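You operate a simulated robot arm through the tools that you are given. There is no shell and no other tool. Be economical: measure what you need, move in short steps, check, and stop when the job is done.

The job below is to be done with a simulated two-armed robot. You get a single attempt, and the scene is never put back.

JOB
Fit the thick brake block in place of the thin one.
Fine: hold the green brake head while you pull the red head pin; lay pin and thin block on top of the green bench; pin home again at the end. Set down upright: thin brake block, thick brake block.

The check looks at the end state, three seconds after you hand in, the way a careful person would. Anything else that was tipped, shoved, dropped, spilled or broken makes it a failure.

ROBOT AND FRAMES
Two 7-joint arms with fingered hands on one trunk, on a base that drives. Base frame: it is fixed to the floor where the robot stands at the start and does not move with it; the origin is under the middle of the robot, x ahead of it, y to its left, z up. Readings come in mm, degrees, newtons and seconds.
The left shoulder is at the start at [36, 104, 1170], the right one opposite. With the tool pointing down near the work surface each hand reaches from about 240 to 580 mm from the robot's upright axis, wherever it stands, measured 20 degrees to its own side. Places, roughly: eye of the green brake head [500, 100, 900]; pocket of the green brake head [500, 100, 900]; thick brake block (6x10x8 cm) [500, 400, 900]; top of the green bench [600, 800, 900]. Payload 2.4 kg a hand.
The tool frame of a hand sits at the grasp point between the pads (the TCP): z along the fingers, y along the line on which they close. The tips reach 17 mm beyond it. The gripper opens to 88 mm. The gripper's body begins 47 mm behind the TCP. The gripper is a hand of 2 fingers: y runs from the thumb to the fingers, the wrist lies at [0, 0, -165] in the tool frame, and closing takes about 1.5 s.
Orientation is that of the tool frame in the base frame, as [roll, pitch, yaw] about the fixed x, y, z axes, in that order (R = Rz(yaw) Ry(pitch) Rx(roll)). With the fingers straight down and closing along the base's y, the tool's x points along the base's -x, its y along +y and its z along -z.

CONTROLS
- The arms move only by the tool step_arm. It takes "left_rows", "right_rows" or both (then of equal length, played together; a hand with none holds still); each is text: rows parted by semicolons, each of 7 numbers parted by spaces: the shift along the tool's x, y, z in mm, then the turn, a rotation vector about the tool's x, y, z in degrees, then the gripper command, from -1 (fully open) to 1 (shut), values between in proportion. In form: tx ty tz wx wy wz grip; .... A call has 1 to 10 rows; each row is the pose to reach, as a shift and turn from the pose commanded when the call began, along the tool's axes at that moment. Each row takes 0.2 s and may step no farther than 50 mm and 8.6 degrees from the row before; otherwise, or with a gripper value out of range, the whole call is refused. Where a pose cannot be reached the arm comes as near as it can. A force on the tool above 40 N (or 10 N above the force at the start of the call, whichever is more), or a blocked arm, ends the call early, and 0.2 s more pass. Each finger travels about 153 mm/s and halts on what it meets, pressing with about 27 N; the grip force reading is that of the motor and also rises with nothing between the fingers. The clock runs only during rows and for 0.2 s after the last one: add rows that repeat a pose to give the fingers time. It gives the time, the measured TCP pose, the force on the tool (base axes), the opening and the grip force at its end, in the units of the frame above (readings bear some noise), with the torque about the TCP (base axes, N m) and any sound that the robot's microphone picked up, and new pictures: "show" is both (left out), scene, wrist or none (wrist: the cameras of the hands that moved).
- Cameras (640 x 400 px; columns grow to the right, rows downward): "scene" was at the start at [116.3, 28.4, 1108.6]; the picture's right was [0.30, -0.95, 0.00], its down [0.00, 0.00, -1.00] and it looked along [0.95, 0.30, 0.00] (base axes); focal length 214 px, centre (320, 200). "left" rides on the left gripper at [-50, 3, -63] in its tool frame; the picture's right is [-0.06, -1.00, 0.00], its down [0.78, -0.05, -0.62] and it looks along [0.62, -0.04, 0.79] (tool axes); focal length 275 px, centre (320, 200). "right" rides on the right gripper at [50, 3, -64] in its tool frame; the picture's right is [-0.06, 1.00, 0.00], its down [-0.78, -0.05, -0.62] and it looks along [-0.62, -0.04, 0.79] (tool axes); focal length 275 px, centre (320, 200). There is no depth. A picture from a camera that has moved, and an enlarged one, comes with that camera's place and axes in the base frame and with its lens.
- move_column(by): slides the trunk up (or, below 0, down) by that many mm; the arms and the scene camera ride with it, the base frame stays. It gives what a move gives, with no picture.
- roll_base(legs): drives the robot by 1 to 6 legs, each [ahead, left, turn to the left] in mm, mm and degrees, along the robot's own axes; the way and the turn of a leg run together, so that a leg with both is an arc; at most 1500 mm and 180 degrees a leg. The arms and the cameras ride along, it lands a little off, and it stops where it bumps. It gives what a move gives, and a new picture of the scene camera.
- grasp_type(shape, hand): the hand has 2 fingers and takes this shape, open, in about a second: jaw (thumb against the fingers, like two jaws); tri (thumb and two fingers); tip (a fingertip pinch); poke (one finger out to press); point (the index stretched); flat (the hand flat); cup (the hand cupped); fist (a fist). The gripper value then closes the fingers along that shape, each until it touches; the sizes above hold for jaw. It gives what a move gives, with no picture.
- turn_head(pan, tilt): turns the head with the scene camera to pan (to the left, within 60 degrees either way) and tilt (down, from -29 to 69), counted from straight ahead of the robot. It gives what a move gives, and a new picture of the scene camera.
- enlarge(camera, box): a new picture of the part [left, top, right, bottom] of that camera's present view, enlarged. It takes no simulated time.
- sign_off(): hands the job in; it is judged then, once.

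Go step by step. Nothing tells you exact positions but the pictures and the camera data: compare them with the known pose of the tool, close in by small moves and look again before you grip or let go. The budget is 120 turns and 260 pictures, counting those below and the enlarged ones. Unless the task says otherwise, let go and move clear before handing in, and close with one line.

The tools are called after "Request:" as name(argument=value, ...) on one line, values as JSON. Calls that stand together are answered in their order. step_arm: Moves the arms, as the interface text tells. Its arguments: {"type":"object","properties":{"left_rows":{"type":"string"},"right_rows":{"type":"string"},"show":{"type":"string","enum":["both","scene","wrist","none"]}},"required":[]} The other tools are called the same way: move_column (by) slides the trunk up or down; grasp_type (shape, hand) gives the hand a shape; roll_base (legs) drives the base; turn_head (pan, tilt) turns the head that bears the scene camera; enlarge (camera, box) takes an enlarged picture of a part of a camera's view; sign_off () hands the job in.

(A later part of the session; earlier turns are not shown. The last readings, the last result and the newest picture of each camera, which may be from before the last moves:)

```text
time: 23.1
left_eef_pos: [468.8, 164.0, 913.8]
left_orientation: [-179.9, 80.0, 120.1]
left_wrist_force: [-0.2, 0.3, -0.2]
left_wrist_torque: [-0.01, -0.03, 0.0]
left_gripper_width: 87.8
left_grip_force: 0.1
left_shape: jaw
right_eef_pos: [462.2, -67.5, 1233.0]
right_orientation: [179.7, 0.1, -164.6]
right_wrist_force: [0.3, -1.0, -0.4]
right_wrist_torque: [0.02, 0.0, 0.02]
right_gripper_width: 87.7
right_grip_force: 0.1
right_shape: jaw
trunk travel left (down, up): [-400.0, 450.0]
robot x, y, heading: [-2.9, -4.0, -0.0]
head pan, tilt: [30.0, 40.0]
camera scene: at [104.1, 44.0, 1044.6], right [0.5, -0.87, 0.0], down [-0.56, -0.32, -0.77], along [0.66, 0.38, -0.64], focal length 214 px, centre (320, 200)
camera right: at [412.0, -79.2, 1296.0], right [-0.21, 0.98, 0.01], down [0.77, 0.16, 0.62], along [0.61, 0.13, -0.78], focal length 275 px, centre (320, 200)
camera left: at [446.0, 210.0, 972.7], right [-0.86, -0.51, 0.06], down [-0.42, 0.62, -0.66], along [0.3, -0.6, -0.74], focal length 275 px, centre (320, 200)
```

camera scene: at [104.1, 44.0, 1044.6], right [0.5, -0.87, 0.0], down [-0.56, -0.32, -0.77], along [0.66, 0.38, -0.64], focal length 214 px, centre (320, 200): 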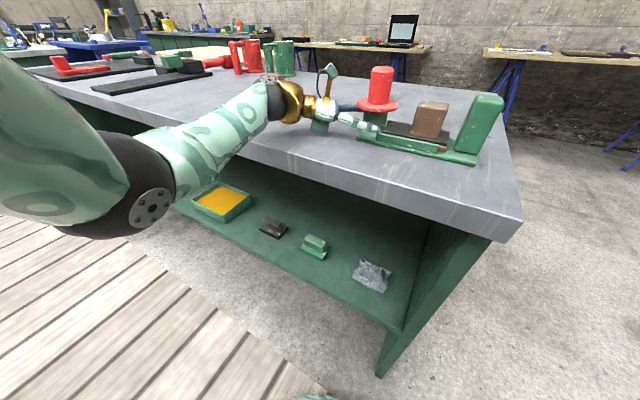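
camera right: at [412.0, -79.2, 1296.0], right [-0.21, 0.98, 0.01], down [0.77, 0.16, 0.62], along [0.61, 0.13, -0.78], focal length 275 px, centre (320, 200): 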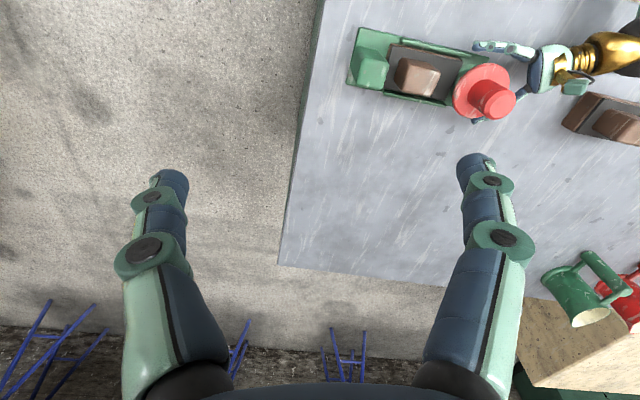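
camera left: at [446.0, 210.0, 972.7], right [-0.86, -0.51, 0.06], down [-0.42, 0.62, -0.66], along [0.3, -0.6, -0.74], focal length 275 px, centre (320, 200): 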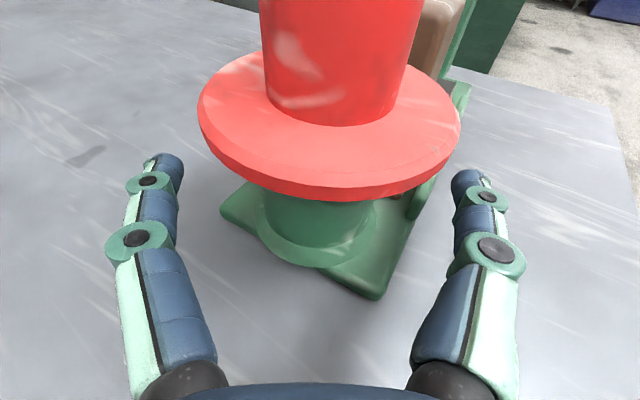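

The left fingers straddle the post. I'll close the left on it while the right moves above the pin head.

Request:
step_arm(left_rows="0 0 0 0 0 0 -0.5;0 0 0 0 0 0 0;0 0 0 0 0 0 0.5;0 0 0 0 0 0 1;0 0 0 0 0 0 1;0 0 0 0 0 0 1;0 0 0 0 0 0 1;0 0 0 0 0 0 1;0 0 0 0 0 0 1;0 0 0 0 0 0 1", right_rows="-7 20 17 0 0 2 -0.36;-14 41 35 0 0 4 -0.36;-21 62 52 0 0 6 -0.36;-28 82 69 0 0 8 -0.36;-35 103 86 0 0 10 -0.36;-42 123 104 0 0 12 -0.36;-49 144 121 0 0 14 -0.36;-56 164 138 0 0 15.4 -0.36;-63 185 155 0 0 15.4 -0.36;-69 205 173 0 0 15.4 -0.36")

```text
time: 25.3
left_eef_pos: [470.8, 162.8, 912.8]
left_orientation: [-179.9, 80.0, 120.2]
left_wrist_force: [-1.0, 1.0, 0.0]
left_wrist_torque: [0.01, 0.03, -0.15]
left_gripper_width: 29.8
left_grip_force: 26.6
left_shape: jaw
right_eef_pos: [464.6, 123.2, 1075.9]
right_orientation: [179.6, 0.2, -179.8]
right_wrist_force: [0.6, -0.2, -0.7]
right_wrist_torque: [-0.04, 0.0, 0.05]
right_gripper_width: 60.0
right_grip_force: 0.0
right_shape: jaw
right hand out of reach, approached as far as the arm can: row 9, 10
trunk travel left (down, up): [-400.0, 450.0]
robot x, y, heading: [-0.3, 4.8, 0.2]
head pan, tilt: [30.0, 40.0]
camera scene: at [104.2, 43.9, 1044.6], right [0.5, -0.87, 0.0], down [-0.56, -0.32, -0.77], along [0.66, 0.38, -0.64], focal length 214 px, centre (320, 200)
camera right: at [414.3, 123.6, 1139.3], right [0.06, 1.0, 0.01], down [0.78, -0.05, 0.62], along [0.62, -0.03, -0.78], focal length 275 px, centre (320, 200)
camera left: at [446.1, 209.9, 972.6], right [-0.86, -0.51, 0.06], down [-0.42, 0.62, -0.66], along [0.3, -0.6, -0.74], focal length 275 px, centre (320, 200)
```

scene: 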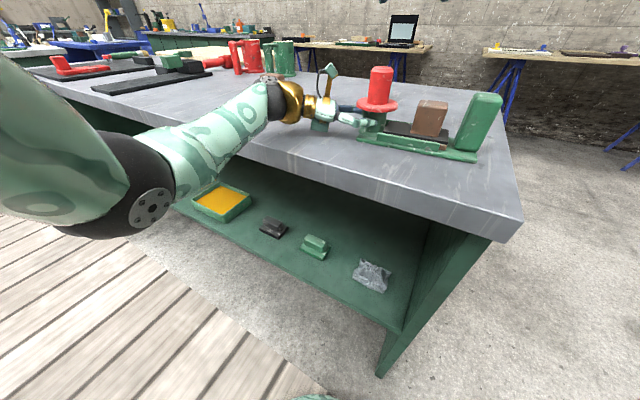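
right: 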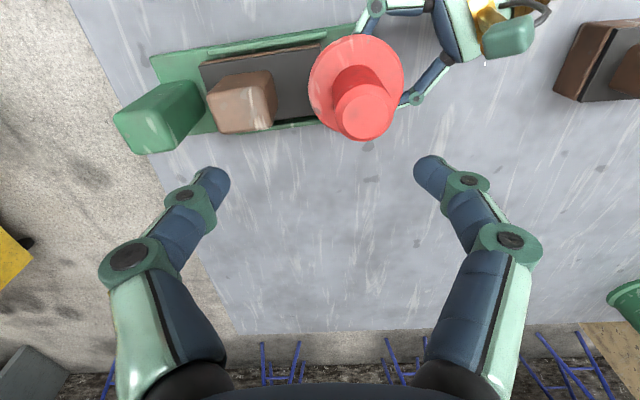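
left: 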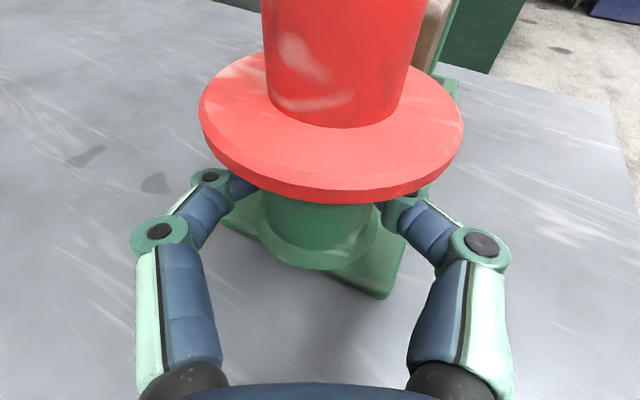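

The left hand holds the post firmly. The right arm stops short of the pin with this wrist yaw, so I'll try a more natural yaw for that reach.

Request:
step_arm(right_rows="0 0 0 0 0 -8 -0.36;0 0 0 0 0 -16 -0.36;0 0 0 0 0 -24 -0.36;0 0 0 0 0 -32 -0.36;0 0 0 0 0 -40 -0.36;0 0 0 0 0 -48 -0.36", show="wrist")

```text
time: 26.7
left_eef_pos: [471.3, 162.0, 913.9]
left_orientation: [-179.9, 80.0, 120.3]
left_wrist_force: [-0.5, 0.5, 0.5]
left_wrist_torque: [0.01, 0.02, -0.16]
left_gripper_width: 29.6
left_grip_force: 27.6
left_shape: jaw
right_eef_pos: [467.0, 121.2, 1073.9]
right_orientation: [179.9, 0.5, -131.8]
right_wrist_force: [0.7, 0.0, 0.4]
right_wrist_torque: [0.01, 0.0, 0.02]
right_gripper_width: 60.0
right_grip_force: 0.1
right_shape: jaw
trunk travel left (down, up): [-400.0, 450.0]
robot x, y, heading: [-1.5, 2.4, 0.1]
head pan, tilt: [30.0, 40.0]
camera right: at [430.1, 84.0, 1137.5], right [-0.7, 0.71, 0.0], down [0.56, 0.55, 0.62], along [0.44, 0.44, -0.78], focal length 275 px, centre (320, 200)
```

right: 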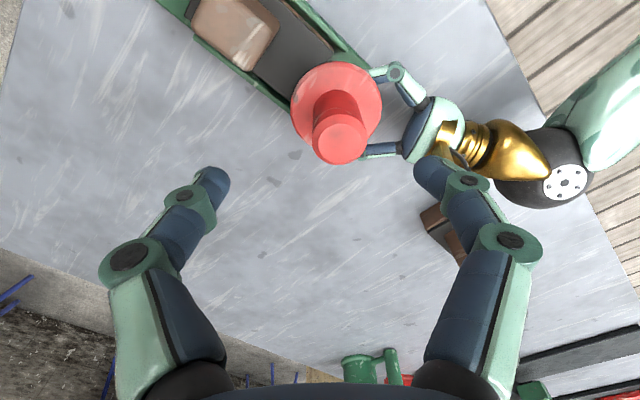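

Request:
step_arm(right_rows="-8 4 3 0 0 4 -0.36;-16 8 6 0 0 8 -0.36;-25 13 10 0 0 12 -0.36;-25 13 20 0 0 18 -0.36;-25 13 40 0 0 25 -0.36", show="wrist")

```text
time: 27.9
left_eef_pos: [472.1, 161.8, 913.0]
left_orientation: [-179.9, 80.0, 120.2]
left_wrist_force: [1.1, -1.2, -0.3]
left_wrist_torque: [0.03, -0.03, -0.03]
left_gripper_width: 29.7
left_grip_force: 26.8
left_shape: jaw
right_eef_pos: [461.4, 118.7, 1034.2]
right_orientation: [179.7, 0.3, -157.0]
right_wrist_force: [0.0, -0.6, 0.1]
right_wrist_torque: [0.04, -0.07, 0.01]
right_gripper_width: 60.1
right_grip_force: 0.1
right_shape: jaw
right hand out of reach, approached as far as the arm can: row 1, 2, 3, 4, 5
trunk travel left (down, up): [-400.0, 450.0]
robot x, y, heading: [0.3, 0.0, 0.3]
head pan, tilt: [30.0, 40.0]
camera right: at [414.0, 100.1, 1096.6], right [-0.33, 0.94, 0.01], down [0.74, 0.26, 0.62], along [0.59, 0.21, -0.78], focal length 275 px, centre (320, 200)
```

right: 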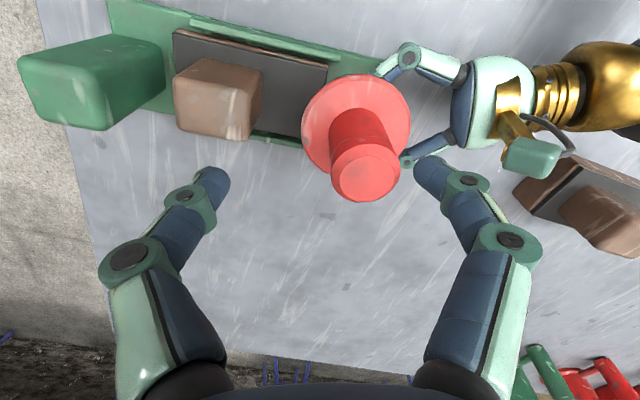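

Tilting the right gripper outward should bring its wrist back within reach, so I'll try that.

Request:
step_arm(right_rows="0 0 -3 0 -7 -2 -0.36;0 0 -6 0 -14 -4 -0.36;-5 5 -6 0 -20 -7 -0.36;-11 11 -6 0 -22 -7 -0.36;-17 17 -6 0 -22 -7 -0.36;-23 23 -6 0 -22 -7 -0.36;-23 23 -6 0 -22 -7 -0.36", show="wrist")

```text
time: 29.5
left_eef_pos: [469.9, 161.9, 913.0]
left_orientation: [-179.8, 80.0, 120.2]
left_wrist_force: [0.9, -0.5, 0.2]
left_wrist_torque: [-0.01, -0.01, -0.09]
left_gripper_width: 29.9
left_grip_force: 27.1
left_shape: jaw
right_eef_pos: [474.7, 150.1, 1039.9]
right_orientation: [-178.9, 22.2, -149.7]
right_wrist_force: [0.2, -0.2, 1.1]
right_wrist_torque: [-0.05, -0.02, 0.03]
right_gripper_width: 60.1
right_grip_force: 0.1
right_shape: jaw
trunk travel left (down, up): [-400.0, 450.0]
robot x, y, heading: [1.7, -2.4, -0.0]
head pan, tilt: [30.0, 40.0]
camera right: at [411.9, 116.9, 1079.2], right [-0.45, 0.89, 0.0], down [0.44, 0.22, 0.87], along [0.78, 0.39, -0.49], focal length 275 px, centre (320, 200)
```

right: 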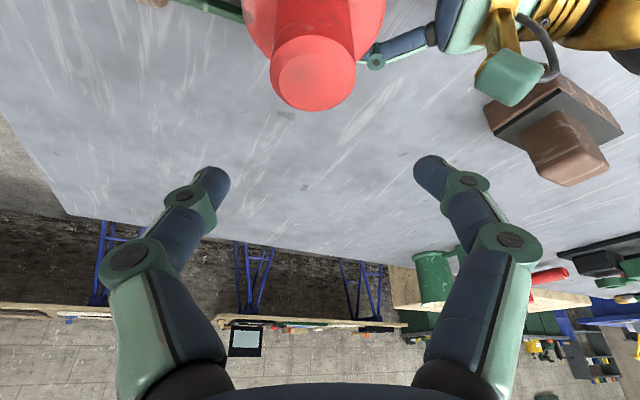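

Reached. Now I'll lower the right hand straight down over the pin head.

Request:
step_arm(right_rows="7 0 16 0 0 0 -0.36;14 0 32 0 0 0 -0.36;21 -1 48 0 0 0 -0.36;29 -1 64 0 0 0 -0.36;29 -1 64 0 0 0 -0.36")

```text
time: 30.7
left_eef_pos: [470.3, 163.2, 912.5]
left_orientation: [-179.9, 80.0, 120.2]
left_wrist_force: [0.2, 0.3, 0.3]
left_wrist_torque: [0.05, 0.04, -0.11]
left_gripper_width: 29.9
left_grip_force: 26.8
left_shape: jaw
right_eef_pos: [471.7, 145.8, 971.4]
right_orientation: [-178.8, 22.3, -149.6]
right_wrist_force: [-0.5, -0.1, -0.3]
right_wrist_torque: [-0.02, -0.01, 0.03]
right_gripper_width: 59.9
right_grip_force: 0.0
right_shape: jaw
trunk travel left (down, up): [-400.0, 450.0]
robot x, y, heading: [0.3, 0.4, -0.3]
head pan, tilt: [30.0, 40.0]
camera scene: at [104.3, 43.9, 1044.5], right [0.5, -0.87, 0.0], down [-0.56, -0.32, -0.77], along [0.66, 0.38, -0.64], focal length 214 px, centre (320, 200)
camera right: at [408.3, 112.9, 1010.7], right [-0.45, 0.89, 0.0], down [0.44, 0.22, 0.87], along [0.78, 0.39, -0.49], focal length 275 px, centre (320, 200)
```

scene: 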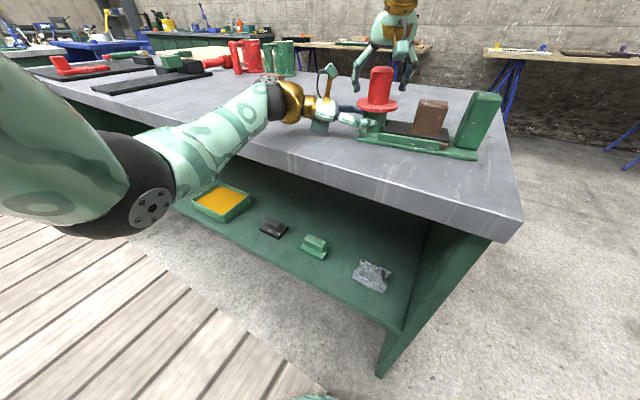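
right: 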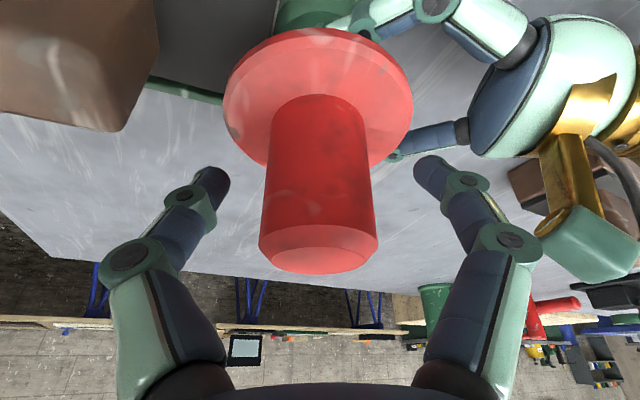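

The pin head is centred between the right fingers. I'm closing on it and easing it upward while the left holds the post.

Request:
step_arm(right_rows="0 0 0 0 0 0 0.3;0 0 0 0 0 0 1;0 0 0 0 0 0 1;0 0 0 0 0 0 1;0 0 0 0 0 0 1;-1.5 0 -3.7 0 0 0 1;-3 0 -7.4 0 0 0 1;-5.2 0 -13 0 0 0 1;-7.5 0 -18.5 0 0 0 1;-7.5 0 -18.5 0 0 0 1")

Request:
enlarge(camera="left", box=[120, 0, 520, 300])

```text
time: 32.9
left_eef_pos: [470.2, 161.8, 913.4]
left_orientation: [-179.8, 80.0, 120.2]
left_wrist_force: [0.4, 0.0, 0.4]
left_wrist_torque: [0.01, 0.02, -0.06]
left_gripper_width: 30.0
left_grip_force: 26.8
left_shape: jaw
right_eef_pos: [473.6, 145.9, 990.8]
right_orientation: [-178.8, 22.3, -149.6]
right_wrist_force: [1.2, 0.4, -0.3]
right_wrist_torque: [0.01, 0.0, -0.04]
right_gripper_width: 26.3
right_grip_force: 27.4
right_shape: jaw
trunk travel left (down, up): [-400.0, 450.0]
robot x, y, heading: [-1.3, 4.2, 0.1]
head pan, tilt: [30.0, 40.0]
camera scene: at [104.3, 44.0, 1044.5], right [0.5, -0.87, 0.0], down [-0.56, -0.32, -0.77], along [0.66, 0.38, -0.64], focal length 214 px, centre (320, 200)
camera right: at [409.8, 114.2, 1030.7], right [-0.45, 0.89, 0.0], down [0.44, 0.22, 0.87], along [0.78, 0.39, -0.49], focal length 275 px, centre (320, 200)
```

scene: 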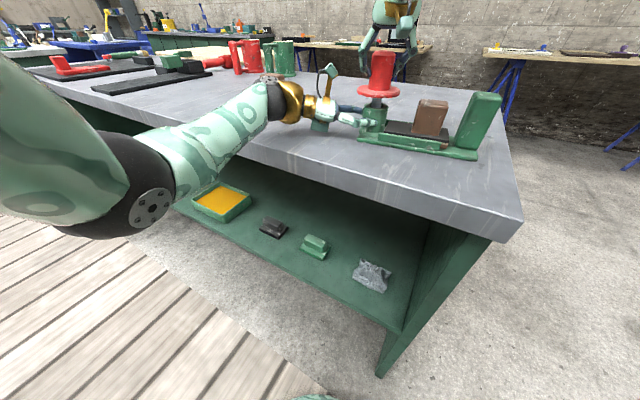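
right: 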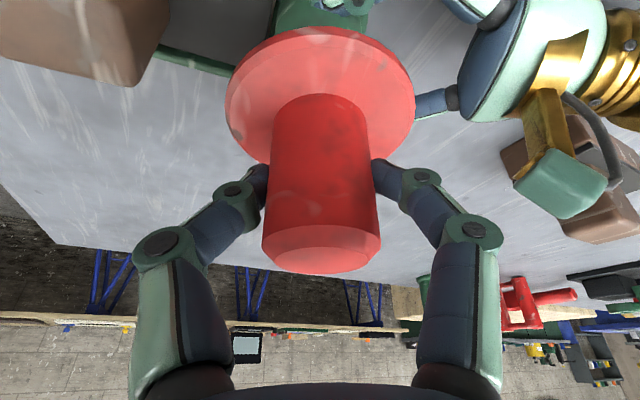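

```text
1.33 times, centred on (320, 150) of left
camera zoom: at [446.2, 209.9, 972.6], right [-0.86, -0.51, 0.06], down [-0.42, 0.62, -0.66], along [0.3, -0.6, -0.74], focal length 367 px, centre (320, 267)
```

zoom: 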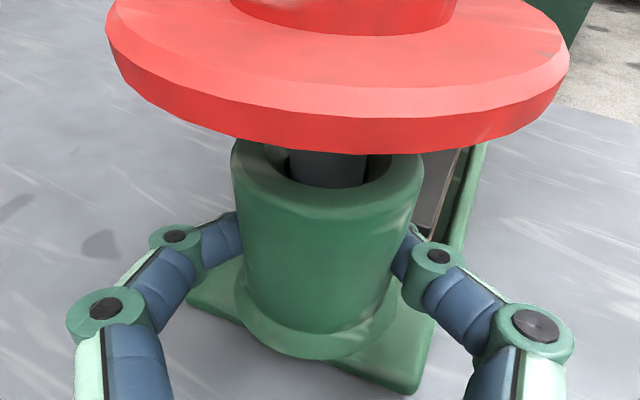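

The pin is sliding out cleanly with plenty of clearance in the eye. I'll lift it fully clear, move it to open space, rotate the right hand out of the way, and release the post with the left.

Request:
step_arm(left_rows="0 0 0 0 0 0 1;0 0 0 0 0 0 1;0 0 0 0 0 0 1;0 0 0 0 0 0 0;0 0 0 0 0 0 -1;0 0 0 0 0 0 -1;0 0 -15 0 0 0 -1;0 0 -35 0 0 0 -1;0 0 -55 0 0 0 -1;-20 0 -65 0 0 0 -1", right_rows="-7.5 0 -18.5 0 0 0 1;-15 0 -37 0 0 0 1;-22.5 0 -55.6 0 0 0 1;-11 -7 -62 -3.2 0 -7.9 1;0 -14 -68 -6.4 0 -15.8 1;11 -21 -74 -9.6 0 -23.7 1;22 -27 -80 -12.8 0 -31.7 1;33 -34 -86 -16 0 -39.6 1;45 -41 -92 -19.2 0 -47.5 1;56 -48 -98 -22.4 0 -55.4 1")

```text
time: 35.1
left_eef_pos: [440.4, 214.4, 943.7]
left_orientation: [-180.0, 80.0, 120.1]
left_wrist_force: [-0.8, -0.6, -0.4]
left_wrist_torque: [-0.01, 0.0, 0.0]
left_gripper_width: 87.9
left_grip_force: 0.1
left_shape: jaw
right_eef_pos: [418.0, 59.3, 1060.5]
right_orientation: [-179.2, 21.2, -89.8]
right_wrist_force: [-0.7, 0.8, -0.8]
right_wrist_torque: [-0.03, 0.01, 0.0]
right_gripper_width: 26.5
right_grip_force: 26.8
right_shape: jaw
trunk travel left (down, up): [-400.0, 450.0]
robot x, y, heading: [-1.6, -0.8, -0.2]
head pan, tilt: [30.0, 40.0]
camera scene: at [104.2, 43.8, 1044.6], right [0.5, -0.87, 0.0], down [-0.56, -0.32, -0.77], along [0.66, 0.38, -0.64], focal length 214 px, centre (320, 200)
camera right: at [413.5, -10.6, 1102.6], right [-1.0, 0.06, 0.01], down [0.04, 0.51, 0.86], along [0.05, 0.86, -0.51], focal length 275 px, centre (320, 200)
camera left: at [415.3, 260.9, 1003.2], right [-0.86, -0.51, 0.06], down [-0.41, 0.62, -0.66], along [0.3, -0.6, -0.74], focal length 275 px, centre (320, 200)
```

scene: 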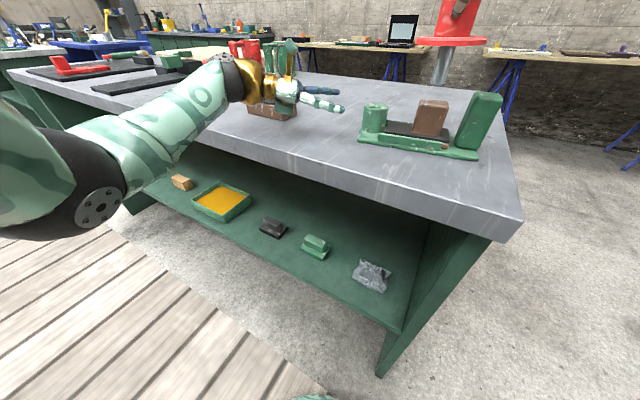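
right: 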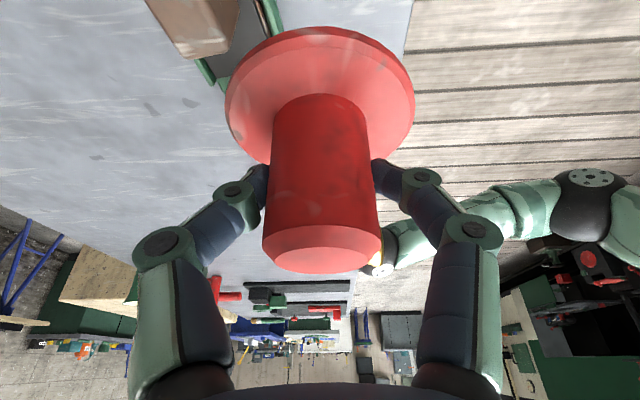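
left: 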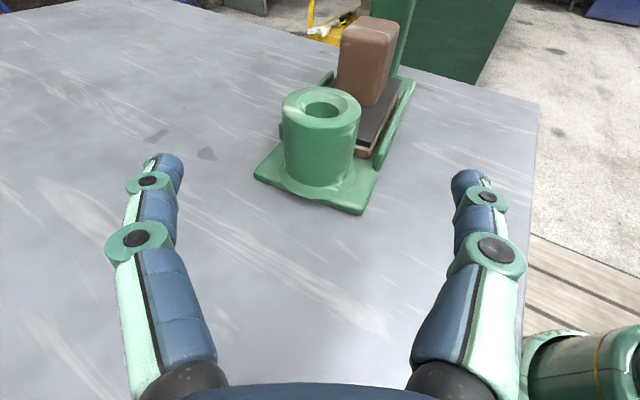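

The pin is out and the pocket eye is visible. Next, the left hand comes to a stand-off beside the pin's shaft for a handover, so it can lay the pin down on its side.

Request:
step_arm(left_rows="-17 -24 10 0 0 0 -1;-34 -48 20 0 0 0 -1;-51 -72 31 0 0 0 -1;-68 -96 42 0 0 0 -1;-68 -96 42 0 0 0 -1")

```text
time: 36.3
left_eef_pos: [383.7, 119.8, 1004.4]
left_orientation: [-179.6, 80.0, 120.2]
left_wrist_force: [-0.5, -0.6, 0.3]
left_wrist_torque: [0.01, 0.05, -0.03]
left_gripper_width: 87.9
left_grip_force: 0.1
left_shape: jaw
right_eef_pos: [418.1, 60.2, 1060.6]
right_orientation: [-179.3, 21.2, -90.0]
right_wrist_force: [-0.1, 0.2, -1.3]
right_wrist_torque: [-0.03, 0.03, 0.0]
right_gripper_width: 26.2
right_grip_force: 27.2
right_shape: jaw
trunk travel left (down, up): [-400.0, 450.0]
robot x, y, heading: [0.8, 1.2, 0.4]
head pan, tilt: [30.0, 40.0]
camera scene: at [104.2, 43.8, 1044.6], right [0.5, -0.87, 0.0], down [-0.56, -0.32, -0.77], along [0.66, 0.38, -0.64], focal length 214 px, centre (320, 200)
camera left: at [358.1, 166.3, 1063.8], right [-0.86, -0.51, 0.06], down [-0.42, 0.62, -0.66], along [0.3, -0.6, -0.74], focal length 275 px, centre (320, 200)
```

scene: 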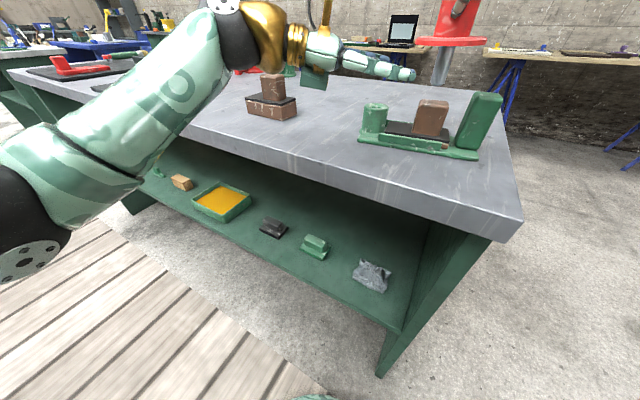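
left: 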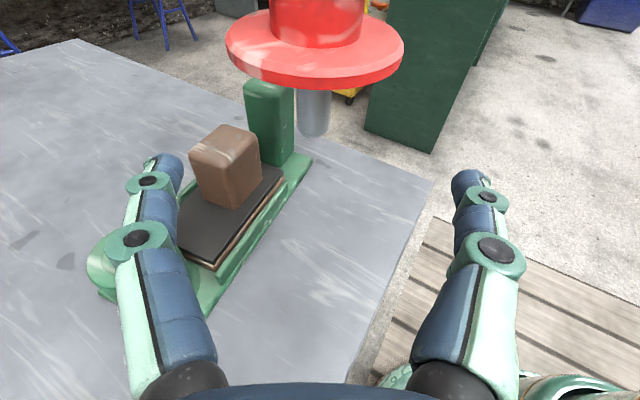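

The shaft is on the left gripper's centreline, spanning about z 980–1025. I'll advance and close on it.

Request:
step_arm(left_rows="0 1 17 0 0 0 -1;0 2 35 0 0 0 -1;0 2 53 0 0 0 -1;-1 2 69 0 0 0 -1;-1 2 69 0 0 0 -0.2;-1 2 69 0 0 0 0.5;-1 2 69 0 0 0 1;-1 2 69 0 0 0 1;-1 2 69 0 0 0 1;-1 2 69 0 0 0 1")

```text
time: 38.5
left_eef_pos: [418.8, 63.1, 996.0]
left_orientation: [-179.8, 80.0, 120.2]
left_wrist_force: [-0.7, -0.6, -0.2]
left_wrist_torque: [0.0, 0.01, 0.01]
left_gripper_width: 0.0
left_grip_force: 27.7
left_shape: jaw
right_eef_pos: [417.3, 60.2, 1061.8]
right_orientation: [-179.1, 21.2, -89.9]
right_wrist_force: [0.8, 1.0, -0.6]
right_wrist_torque: [0.03, -0.05, -0.01]
right_gripper_width: 26.3
right_grip_force: 27.0
right_shape: jaw
trunk travel left (down, up): [-400.0, 450.0]
robot x, y, heading: [1.3, 0.3, 0.1]
head pan, tilt: [30.0, 40.0]
camera scene: at [104.2, 43.9, 1044.5], right [0.5, -0.87, 0.0], down [-0.56, -0.32, -0.77], along [0.66, 0.38, -0.64], focal length 214 px, centre (320, 200)
camera left: at [393.5, 110.3, 1054.0], right [-0.86, -0.51, 0.06], down [-0.42, 0.62, -0.66], along [0.3, -0.6, -0.74], focal length 275 px, centre (320, 200)
```

scene: 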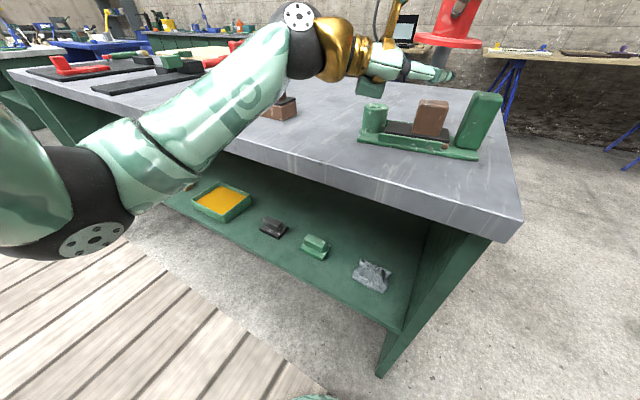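
left: 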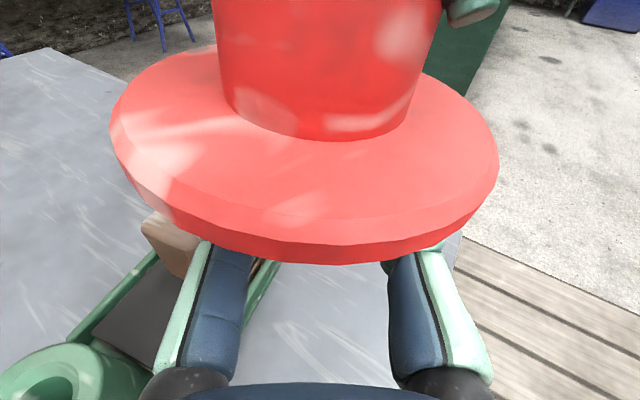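

The width reads zero, but readings have run about 9 mm below true size, so it may still be holding the shaft. I'll nudge the left sideways a little and watch the right hand's force.

Request:
step_arm(left_rows="0 3 0 0 0 0 1;0 5 0 0 0 0 1;0 5 0 0 0 0 1", show="wrist")

```text
time: 39.3
left_eef_pos: [422.0, 64.7, 993.9]
left_orientation: [-179.8, 80.0, 120.1]
left_wrist_force: [-1.0, -0.6, -0.1]
left_wrist_torque: [0.02, 0.01, 0.01]
left_gripper_width: 0.1
left_grip_force: 26.6
left_shape: jaw
right_eef_pos: [418.0, 61.0, 1060.8]
right_orientation: [-179.2, 21.1, -90.0]
right_wrist_force: [1.7, 1.1, -0.5]
right_wrist_torque: [0.05, -0.04, 0.01]
right_gripper_width: 26.4
right_grip_force: 27.3
right_shape: jaw
trunk travel left (down, up): [-400.0, 450.0]
robot x, y, heading: [-1.6, -1.6, -0.1]
head pan, tilt: [30.0, 40.0]
camera left: at [398.0, 113.3, 1054.2], right [-0.86, -0.51, 0.06], down [-0.41, 0.62, -0.67], along [0.3, -0.6, -0.74], focal length 275 px, centre (320, 200)
```

left: 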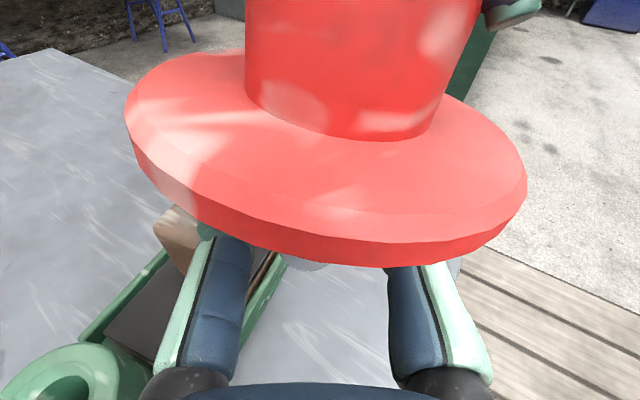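

The pin tilted along with the hand, so the shaft seems caged behind the fingertips rather than pinched. I'll open, back off about 12 mm so the tips meet on the shaft, and close again.

Request:
step_arm(left_rows="0 0 0 0 0 0 0.3;0 -5 0 0 0 0 0;0 -5 0 0 0 0 0;0 -5 -6 0 0 0 0;0 -5 -12 0 0 0 0;0 -5 -12 0 0 0 0;0 -5 -12 0 0 0 0.6;0 -5 -12 0 0 0 1;0 -5 -12 0 0 0 1;0 -5 -12 0 0 0 1", show="wrist")

Request:
enlarge(camera="right", box=[160, 0, 480, 300])

```text
time: 41.5
left_eef_pos: [413.1, 72.7, 997.3]
left_orientation: [-180.0, 80.0, 120.2]
left_wrist_force: [0.7, -1.5, -0.9]
left_wrist_torque: [-0.01, -0.03, -0.02]
left_gripper_width: 7.9
left_grip_force: 27.1
left_shape: jaw
right_eef_pos: [418.1, 60.1, 1061.5]
right_orientation: [-179.2, 21.3, -90.1]
right_wrist_force: [-0.6, 1.8, 0.4]
right_wrist_torque: [0.03, 0.05, -0.02]
right_gripper_width: 26.5
right_grip_force: 26.9
right_shape: jaw
trunk travel left (down, up): [-400.0, 450.0]
robot x, y, heading: [0.6, -0.6, 0.0]
head pan, tilt: [30.0, 40.0]
camera left: at [389.0, 120.1, 1055.0], right [-0.86, -0.51, 0.06], down [-0.42, 0.62, -0.66], along [0.3, -0.6, -0.74], focal length 275 px, centre (320, 200)
```

left: 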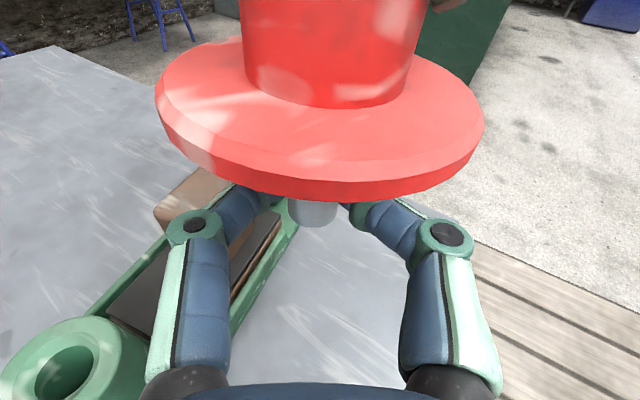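

```text
1.33 times, centred on (320, 150) of right
camera zoom: at [413.5, -10.3, 1102.5], right [-1.0, 0.06, 0.01], down [0.04, 0.51, 0.86], along [0.05, 0.86, -0.51], focal length 367 px, centre (320, 267)
```

zoom: 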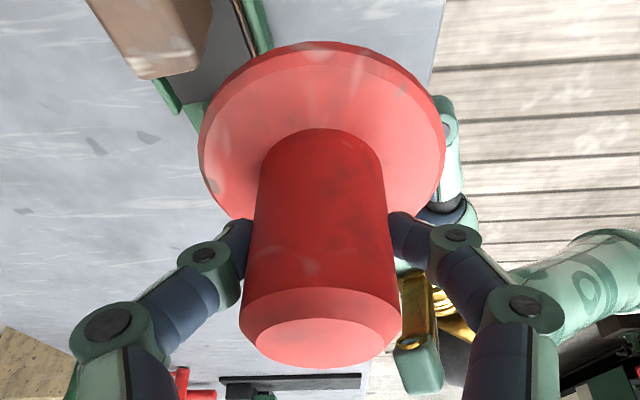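

The width is now 7.9, a real pinch on the shaft. I'll open the right hand and back it off along its own axis.

Request:
step_arm(right_rows="0 0 0 0 0 0 0.3;0 0 0 0 0 0 -0.4;0 0 0 0 0 0 -1;0 0 0 0 0 0 -1;0 0 -20 0 0 0 -1;0 0 -50 0 0 0 -1;0 0 -90 0 0 0 -1;0 0 -130 0 0 0 -1")

Request:
enlarge(camera="left", box=[100, 0, 540, 300])

```text
time: 43.3
left_eef_pos: [413.0, 72.2, 995.3]
left_orientation: [-180.0, 80.1, 120.1]
left_wrist_force: [0.6, 0.4, 0.3]
left_wrist_torque: [0.0, 0.01, -0.03]
left_gripper_width: 7.8
left_grip_force: 26.3
left_shape: jaw
right_eef_pos: [417.0, 13.1, 1179.6]
right_orientation: [-179.3, 21.2, -90.1]
right_wrist_force: [0.3, -0.3, -1.2]
right_wrist_torque: [0.02, 0.0, 0.02]
right_gripper_width: 87.8
right_grip_force: 0.1
right_shape: jaw
trunk travel left (down, up): [-400.0, 450.0]
robot x, y, heading: [-0.3, -0.0, 0.1]
head pan, tilt: [30.0, 40.0]
camera scene: at [104.2, 43.8, 1044.6], right [0.5, -0.87, 0.0], down [-0.56, -0.32, -0.77], along [0.66, 0.38, -0.64], focal length 214 px, centre (320, 200)
camera right: at [412.5, -58.3, 1220.2], right [-1.0, 0.06, 0.01], down [0.04, 0.51, 0.86], along [0.05, 0.86, -0.51], focal length 275 px, centre (320, 200)
```

scene: 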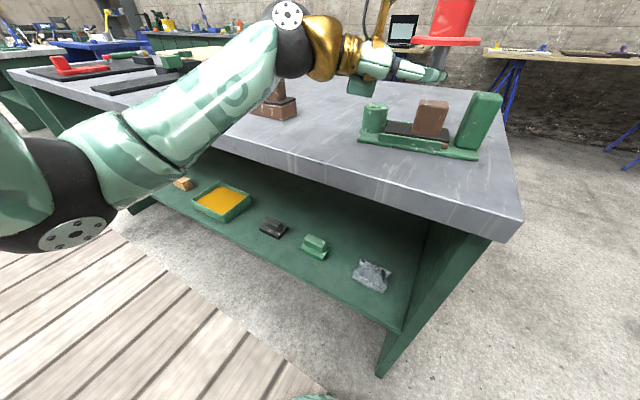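
right: 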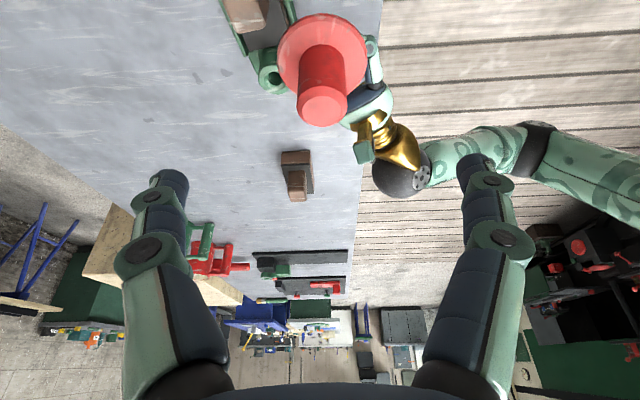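

```text
1.33 times, centred on (320, 150) of left
camera zoom: at [389.0, 120.1, 1055.1], right [-0.86, -0.51, 0.06], down [-0.42, 0.62, -0.66], along [0.3, -0.6, -0.74], focal length 367 px, centre (320, 267)
```

zoom: 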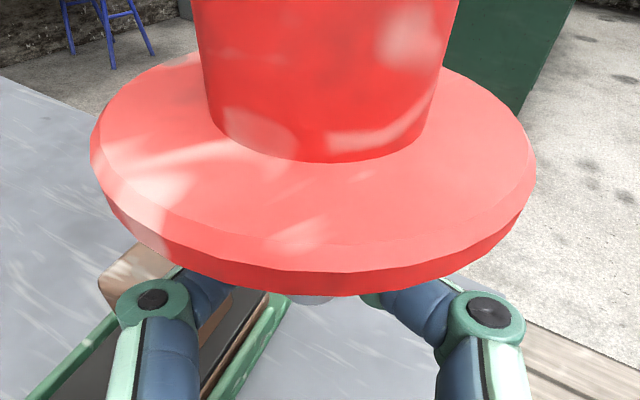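

The left hand alone has the pin. I'll swing it round to the clear patch of bench between the brake head and the thick block.

Request:
step_arm(left_rows="-2 8 -21 -7.4 0 -1.3 1;-4 16 -41 -14.8 0 -2.6 1;-6 25 -62 -22.2 0 -3.9 1;-8 33 -83 -29.6 0 -5.2 1;-10 41 -104 -37 0 -6.5 1;-12 50 -124 -44.3 0 -7.8 1;-14 58 -145 -51.7 0 -9.1 1;-16 66 -166 -59.1 0 -10.4 1")

```text
time: 45.1
left_eef_pos: [385.7, 244.6, 1040.8]
left_orientation: [-179.8, 79.9, -179.6]
left_wrist_force: [0.4, -0.1, -0.9]
left_wrist_torque: [-0.02, -0.04, 0.01]
left_gripper_width: 5.1
left_grip_force: 27.3
left_shape: jaw
right_eef_pos: [417.4, 12.1, 1178.3]
right_orientation: [-179.2, 21.2, -90.0]
right_wrist_force: [-0.2, -0.1, -0.6]
right_wrist_torque: [0.0, 0.01, 0.01]
right_gripper_width: 88.0
right_grip_force: 0.1
right_shape: jaw
trunk travel left (down, up): [-400.0, 450.0]
robot x, y, heading: [1.7, -0.7, 0.0]
head pan, tilt: [30.0, 40.0]
camera scene: at [104.2, 43.8, 1044.6], right [0.5, -0.87, 0.0], down [-0.56, -0.32, -0.77], along [0.66, 0.38, -0.64], focal length 214 px, centre (320, 200)
camera left: at [332.6, 246.4, 1099.7], right [0.01, -1.0, 0.06], down [-0.75, -0.05, -0.66], along [0.67, -0.04, -0.75], focal length 275 px, centre (320, 200)
```

scene: 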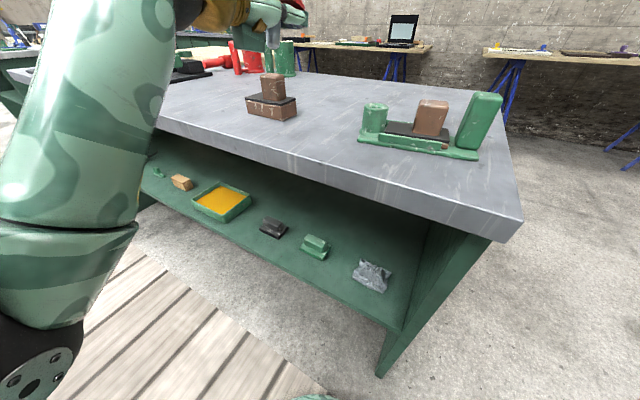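
left: 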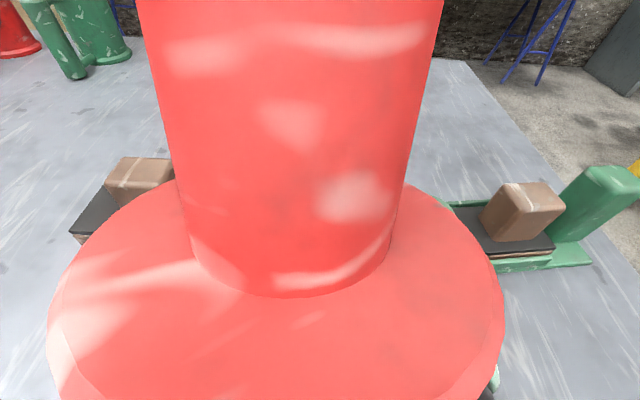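

The shaft is creeping into the hollow of the fingers, so I'll get it low quickly: lower it head-up, then start pitching down close to the bench.

Request:
step_arm(left_rows="25 0 4 0 0 0 1;50 0 9 0 0 0 1;75 0 13 0 0 0 1;98 0 17 0 0 0 1;98 0 17 0 8 0 1;98 0 17 0 16 0 1;98 0 17 0 24 0 1")

```text
time: 46.7
left_eef_pos: [388.8, 244.5, 941.4]
left_orientation: [179.9, 55.8, -180.0]
left_wrist_force: [0.4, -0.7, -0.9]
left_wrist_torque: [-0.01, 0.04, 0.01]
left_gripper_width: 4.9
left_grip_force: 26.7
left_shape: jaw
right_eef_pos: [416.8, 12.6, 1179.2]
right_orientation: [-179.2, 21.2, -89.9]
right_wrist_force: [-0.5, 0.1, 0.5]
right_wrist_torque: [0.02, -0.01, -0.01]
right_gripper_width: 87.8
right_grip_force: 0.0
right_shape: jaw
trunk travel left (down, up): [-400.0, 450.0]
robot x, y, heading: [1.4, 1.0, 0.1]
head pan, tilt: [30.0, 40.0]
camera scene: at [104.3, 43.9, 1044.5], right [0.5, -0.87, 0.0], down [-0.56, -0.32, -0.77], along [0.66, 0.38, -0.64], focal length 214 px, centre (320, 200)
camera left: at [364.0, 246.9, 1017.9], right [0.04, -1.0, 0.05], down [-0.95, -0.05, -0.3], along [0.3, -0.04, -0.95], focal length 275 px, centre (320, 200)
```

scene: 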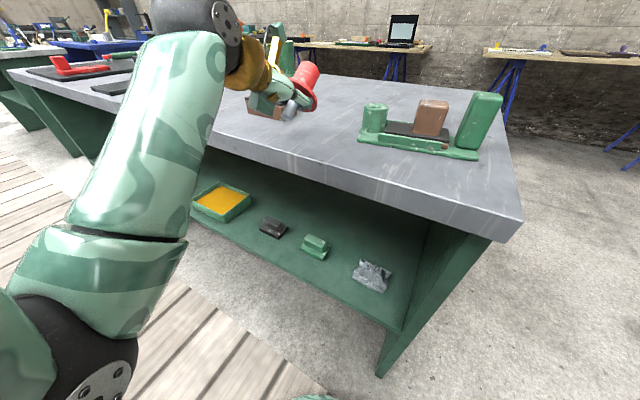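
left: 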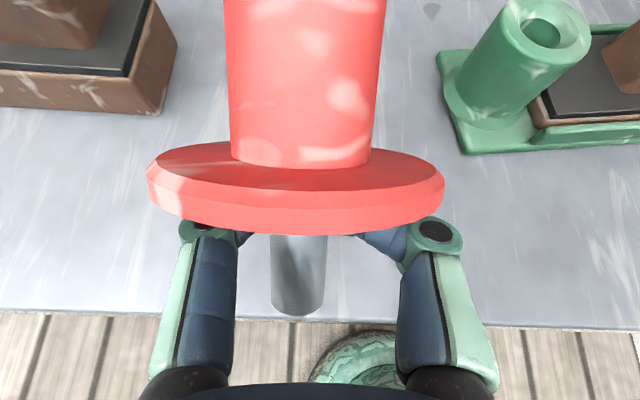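

Request:
enlarge(camera="scene", box=[220, 20, 380, 140])

```text
3.33 times, centred on (300, 80) of scene
camera zoom: at [104.3, 43.9, 1044.5], right [0.5, -0.87, 0.0], down [-0.56, -0.32, -0.77], along [0.66, 0.38, -0.64], focal length 715 px, centre (387, 600)
```

zoom: 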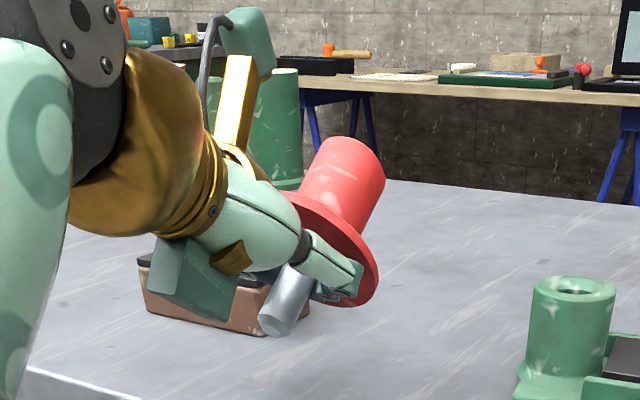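

The pin is held square to the gripper near its flange. I'll keep pitching until it is horizontal.

Request:
step_arm(left_rows="0 0 0 0 8 0 1;0 0 0 0 16 0 1;0 0 0 0 24 0 1;0 0 0 0 32 0 1;0 0 0 0 40 0 1;0 0 0 0 48 0 1;0 0 0 0 56 0 1;0 0 0 0 62 0 1")

Request:
enlarge(camera="scene", box=[220, 20, 380, 140])

```text
time: 48.5
left_eef_pos: [387.5, 244.3, 941.2]
left_orientation: [-180.0, -6.2, -179.8]
left_wrist_force: [0.7, 0.0, 0.6]
left_wrist_torque: [-0.02, -0.03, 0.01]
left_gripper_width: 5.1
left_grip_force: 27.3
left_shape: jaw
right_eef_pos: [418.0, 12.7, 1177.5]
right_orientation: [-179.3, 21.2, -89.9]
right_wrist_force: [-0.5, -0.2, 0.4]
right_wrist_torque: [0.03, -0.01, -0.01]
right_gripper_width: 87.8
right_grip_force: 0.1
right_shape: jaw
trunk travel left (down, up): [-400.0, 450.0]
robot x, y, heading: [-1.1, -1.8, -0.2]
head pan, tilt: [30.0, 40.0]
camera scene: at [104.2, 43.9, 1044.5], right [0.5, -0.87, 0.0], down [-0.56, -0.32, -0.77], along [0.66, 0.38, -0.64], focal length 214 px, centre (320, 200)
camera left: at [444.3, 247.7, 998.2], right [0.06, -1.0, -0.01], down [-0.71, -0.05, 0.7], along [-0.7, -0.04, -0.71], focal length 275 px, centre (320, 200)
```

scene: 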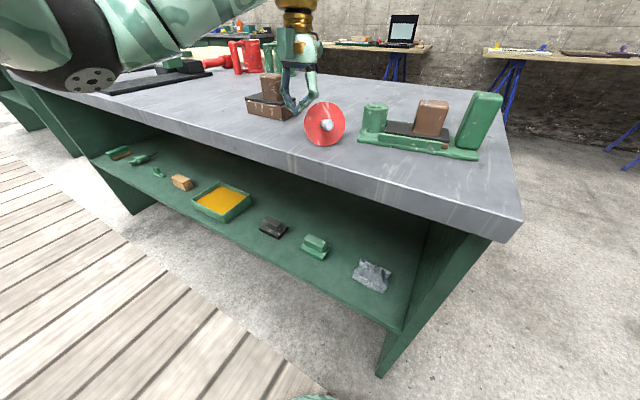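
left: 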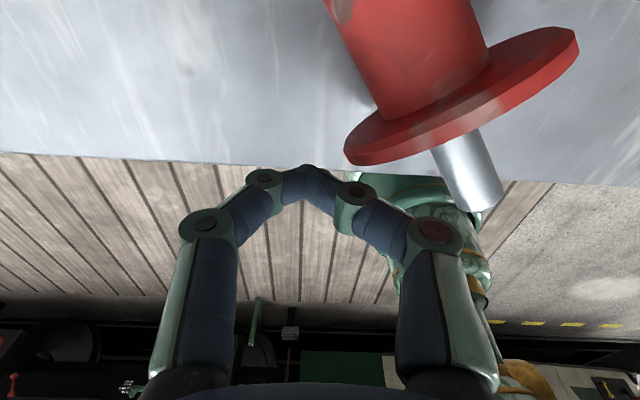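

```text
3.33 times, centred on (300, 80) of scene
camera zoom: at [104.2, 43.9, 1044.5], right [0.5, -0.87, 0.0], down [-0.56, -0.32, -0.77], along [0.66, 0.38, -0.64], focal length 715 px, centre (387, 600)
```

zoom: 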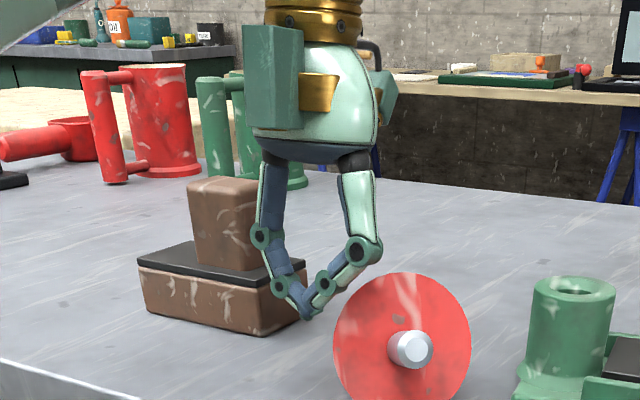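

The pin slipped out of the fingers at the end and appears to be lying on the bench. I'll hold still briefly and see where it settles.

Request:
step_arm(left_rows="0 0 0 0 0 0 1;0 0 0 0 0 0 1;0 0 0 0 0 0 1")

Request:
enlarge(camera="scene", box=[220, 40, 420, 180])

Request:
enlarge(camera="right", box=[220, 0, 480, 200])

```text
time: 49.3
left_eef_pos: [388.4, 245.8, 942.0]
left_orientation: [-179.9, -6.0, -179.9]
left_wrist_force: [-1.0, 0.3, 0.7]
left_wrist_torque: [0.05, 0.02, 0.01]
left_gripper_width: 5.2
left_grip_force: 27.1
left_shape: jaw
right_eef_pos: [417.4, 12.1, 1179.2]
right_orientation: [-179.3, 21.2, -90.1]
right_wrist_force: [0.3, -1.0, -0.3]
right_wrist_torque: [-0.02, 0.04, -0.01]
right_gripper_width: 88.2
right_grip_force: 0.1
right_shape: jaw
trunk travel left (down, up): [-400.0, 450.0]
robot x, y, heading: [0.5, -0.6, 0.0]
head pan, tilt: [30.0, 40.0]
camera scene: at [104.2, 43.9, 1044.6], right [0.5, -0.87, 0.0], down [-0.56, -0.32, -0.77], along [0.66, 0.38, -0.64], focal length 214 px, centre (320, 200)
camera left: at [444.3, 247.3, 998.4], right [0.06, -1.0, -0.01], down [-0.71, -0.05, 0.7], along [-0.7, -0.04, -0.72], focal length 275 px, centre (320, 200)
```

scene: 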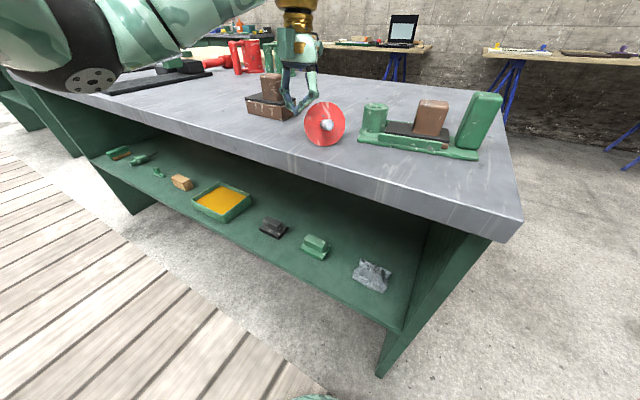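
left: 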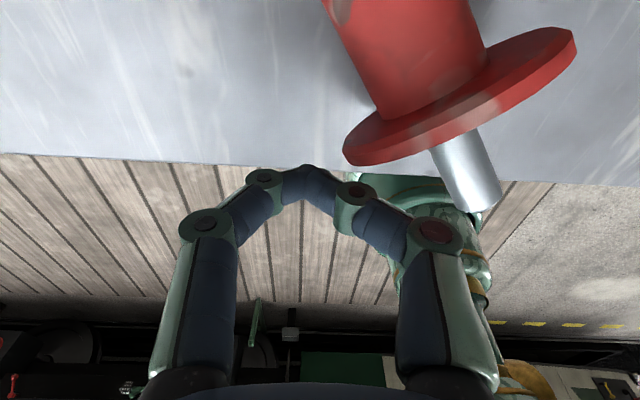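

```text
2.86 times, centred on (320, 110) of scene
camera zoom: at [104.2, 43.9, 1044.6], right [0.5, -0.87, 0.0], down [-0.56, -0.32, -0.77], along [0.66, 0.38, -0.64], focal length 613 px, centre (320, 457)
```

zoom: 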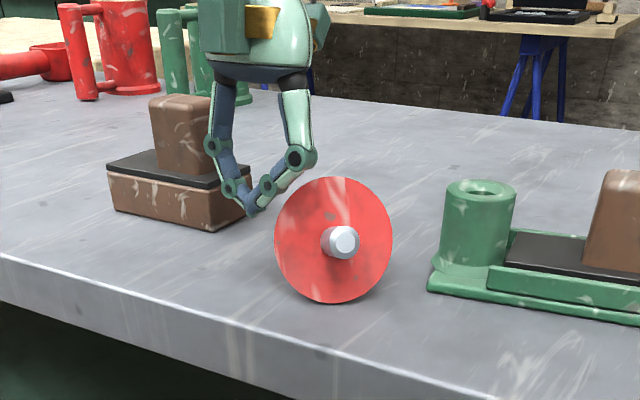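

```text
2.00 times, centred on (350, 100) of right
camera zoom: at [412.7, -58.1, 1219.9], right [-1.0, 0.06, 0.01], down [0.04, 0.51, 0.86], along [0.05, 0.86, -0.51], focal length 551 px, centre (260, 400)
```

zoom: 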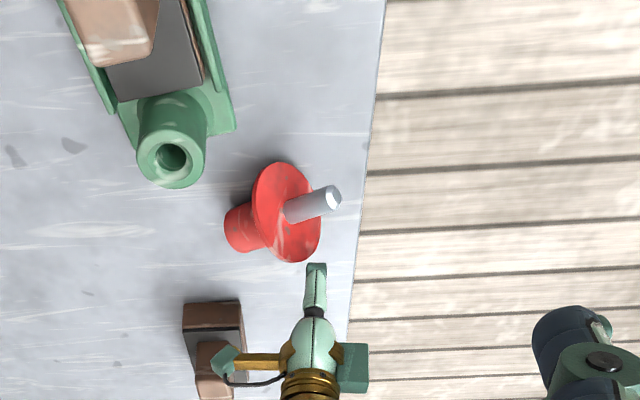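

The pin is lying still on the bench, clear of everything, so it has been laid down. Next I'll raise the left hand, level the right, and shift the base 100 mm left so both blocks are in comfortable reach.

Request:
step_arm(left_rows="5 0 -40 0 0 0 0;8 0 -80 0 0 0 -1;12 0 -120 0 -3 0 -1;16 0 -150 0 -6 0 -1", right_rows="0 0 0 0 6 0 -1;0 0 0 0 12 0 -1;0 0 0 0 18 0 -1;0 0 0 0 21 0 -1", show="none")

Request:
roll_base(legs=[[0, 100, 0]])

```text
time: 50.3
left_eef_pos: [389.5, 245.1, 1095.4]
left_orientation: [180.0, -0.1, -180.0]
left_wrist_force: [-0.3, 0.1, 0.3]
left_wrist_torque: [0.0, -0.01, -0.02]
left_gripper_width: 87.9
left_grip_force: 0.0
left_shape: jaw
right_eef_pos: [416.8, 14.3, 1180.7]
right_orientation: [-179.3, -0.1, -90.4]
right_wrist_force: [0.7, 0.6, -0.3]
right_wrist_torque: [-0.02, 0.0, -0.03]
right_gripper_width: 88.0
right_grip_force: 0.0
right_shape: jaw
trunk travel left (down, up): [-400.0, 450.0]
robot x, y, heading: [1.3, -0.5, -0.2]
head pan, tilt: [30.0, 40.0]
```

```text
time: 51.4
left_eef_pos: [390.8, 342.1, 1094.3]
left_orientation: [180.0, 0.1, 180.0]
left_wrist_force: [-0.2, 0.1, 0.0]
left_wrist_torque: [0.03, 0.01, -0.01]
left_gripper_width: 88.0
left_grip_force: 0.0
left_shape: jaw
right_eef_pos: [417.1, 112.0, 1180.1]
right_orientation: [-179.3, 0.1, -90.3]
right_wrist_force: [-0.6, -1.2, -0.2]
right_wrist_torque: [0.01, 0.04, 0.02]
right_gripper_width: 87.7
right_grip_force: 0.1
right_shape: jaw
trunk travel left (down, up): [-400.0, 450.0]
robot x, y, heading: [2.0, 98.1, -0.1]
head pan, tilt: [30.0, 40.0]
camera scene: at [104.2, 141.2, 1044.5], right [0.5, -0.87, 0.0], down [-0.56, -0.32, -0.77], along [0.66, 0.38, -0.64], focal length 214 px, centre (320, 200)
```

scene: 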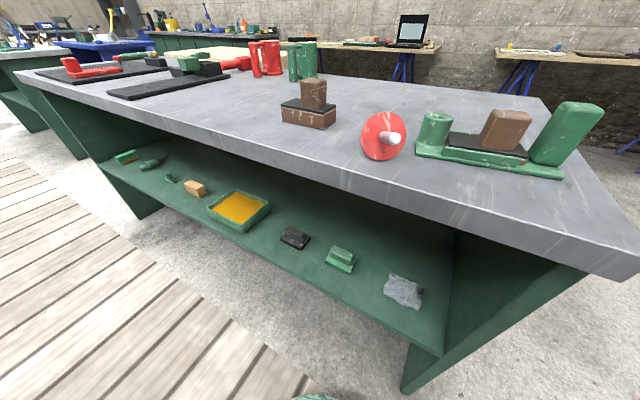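

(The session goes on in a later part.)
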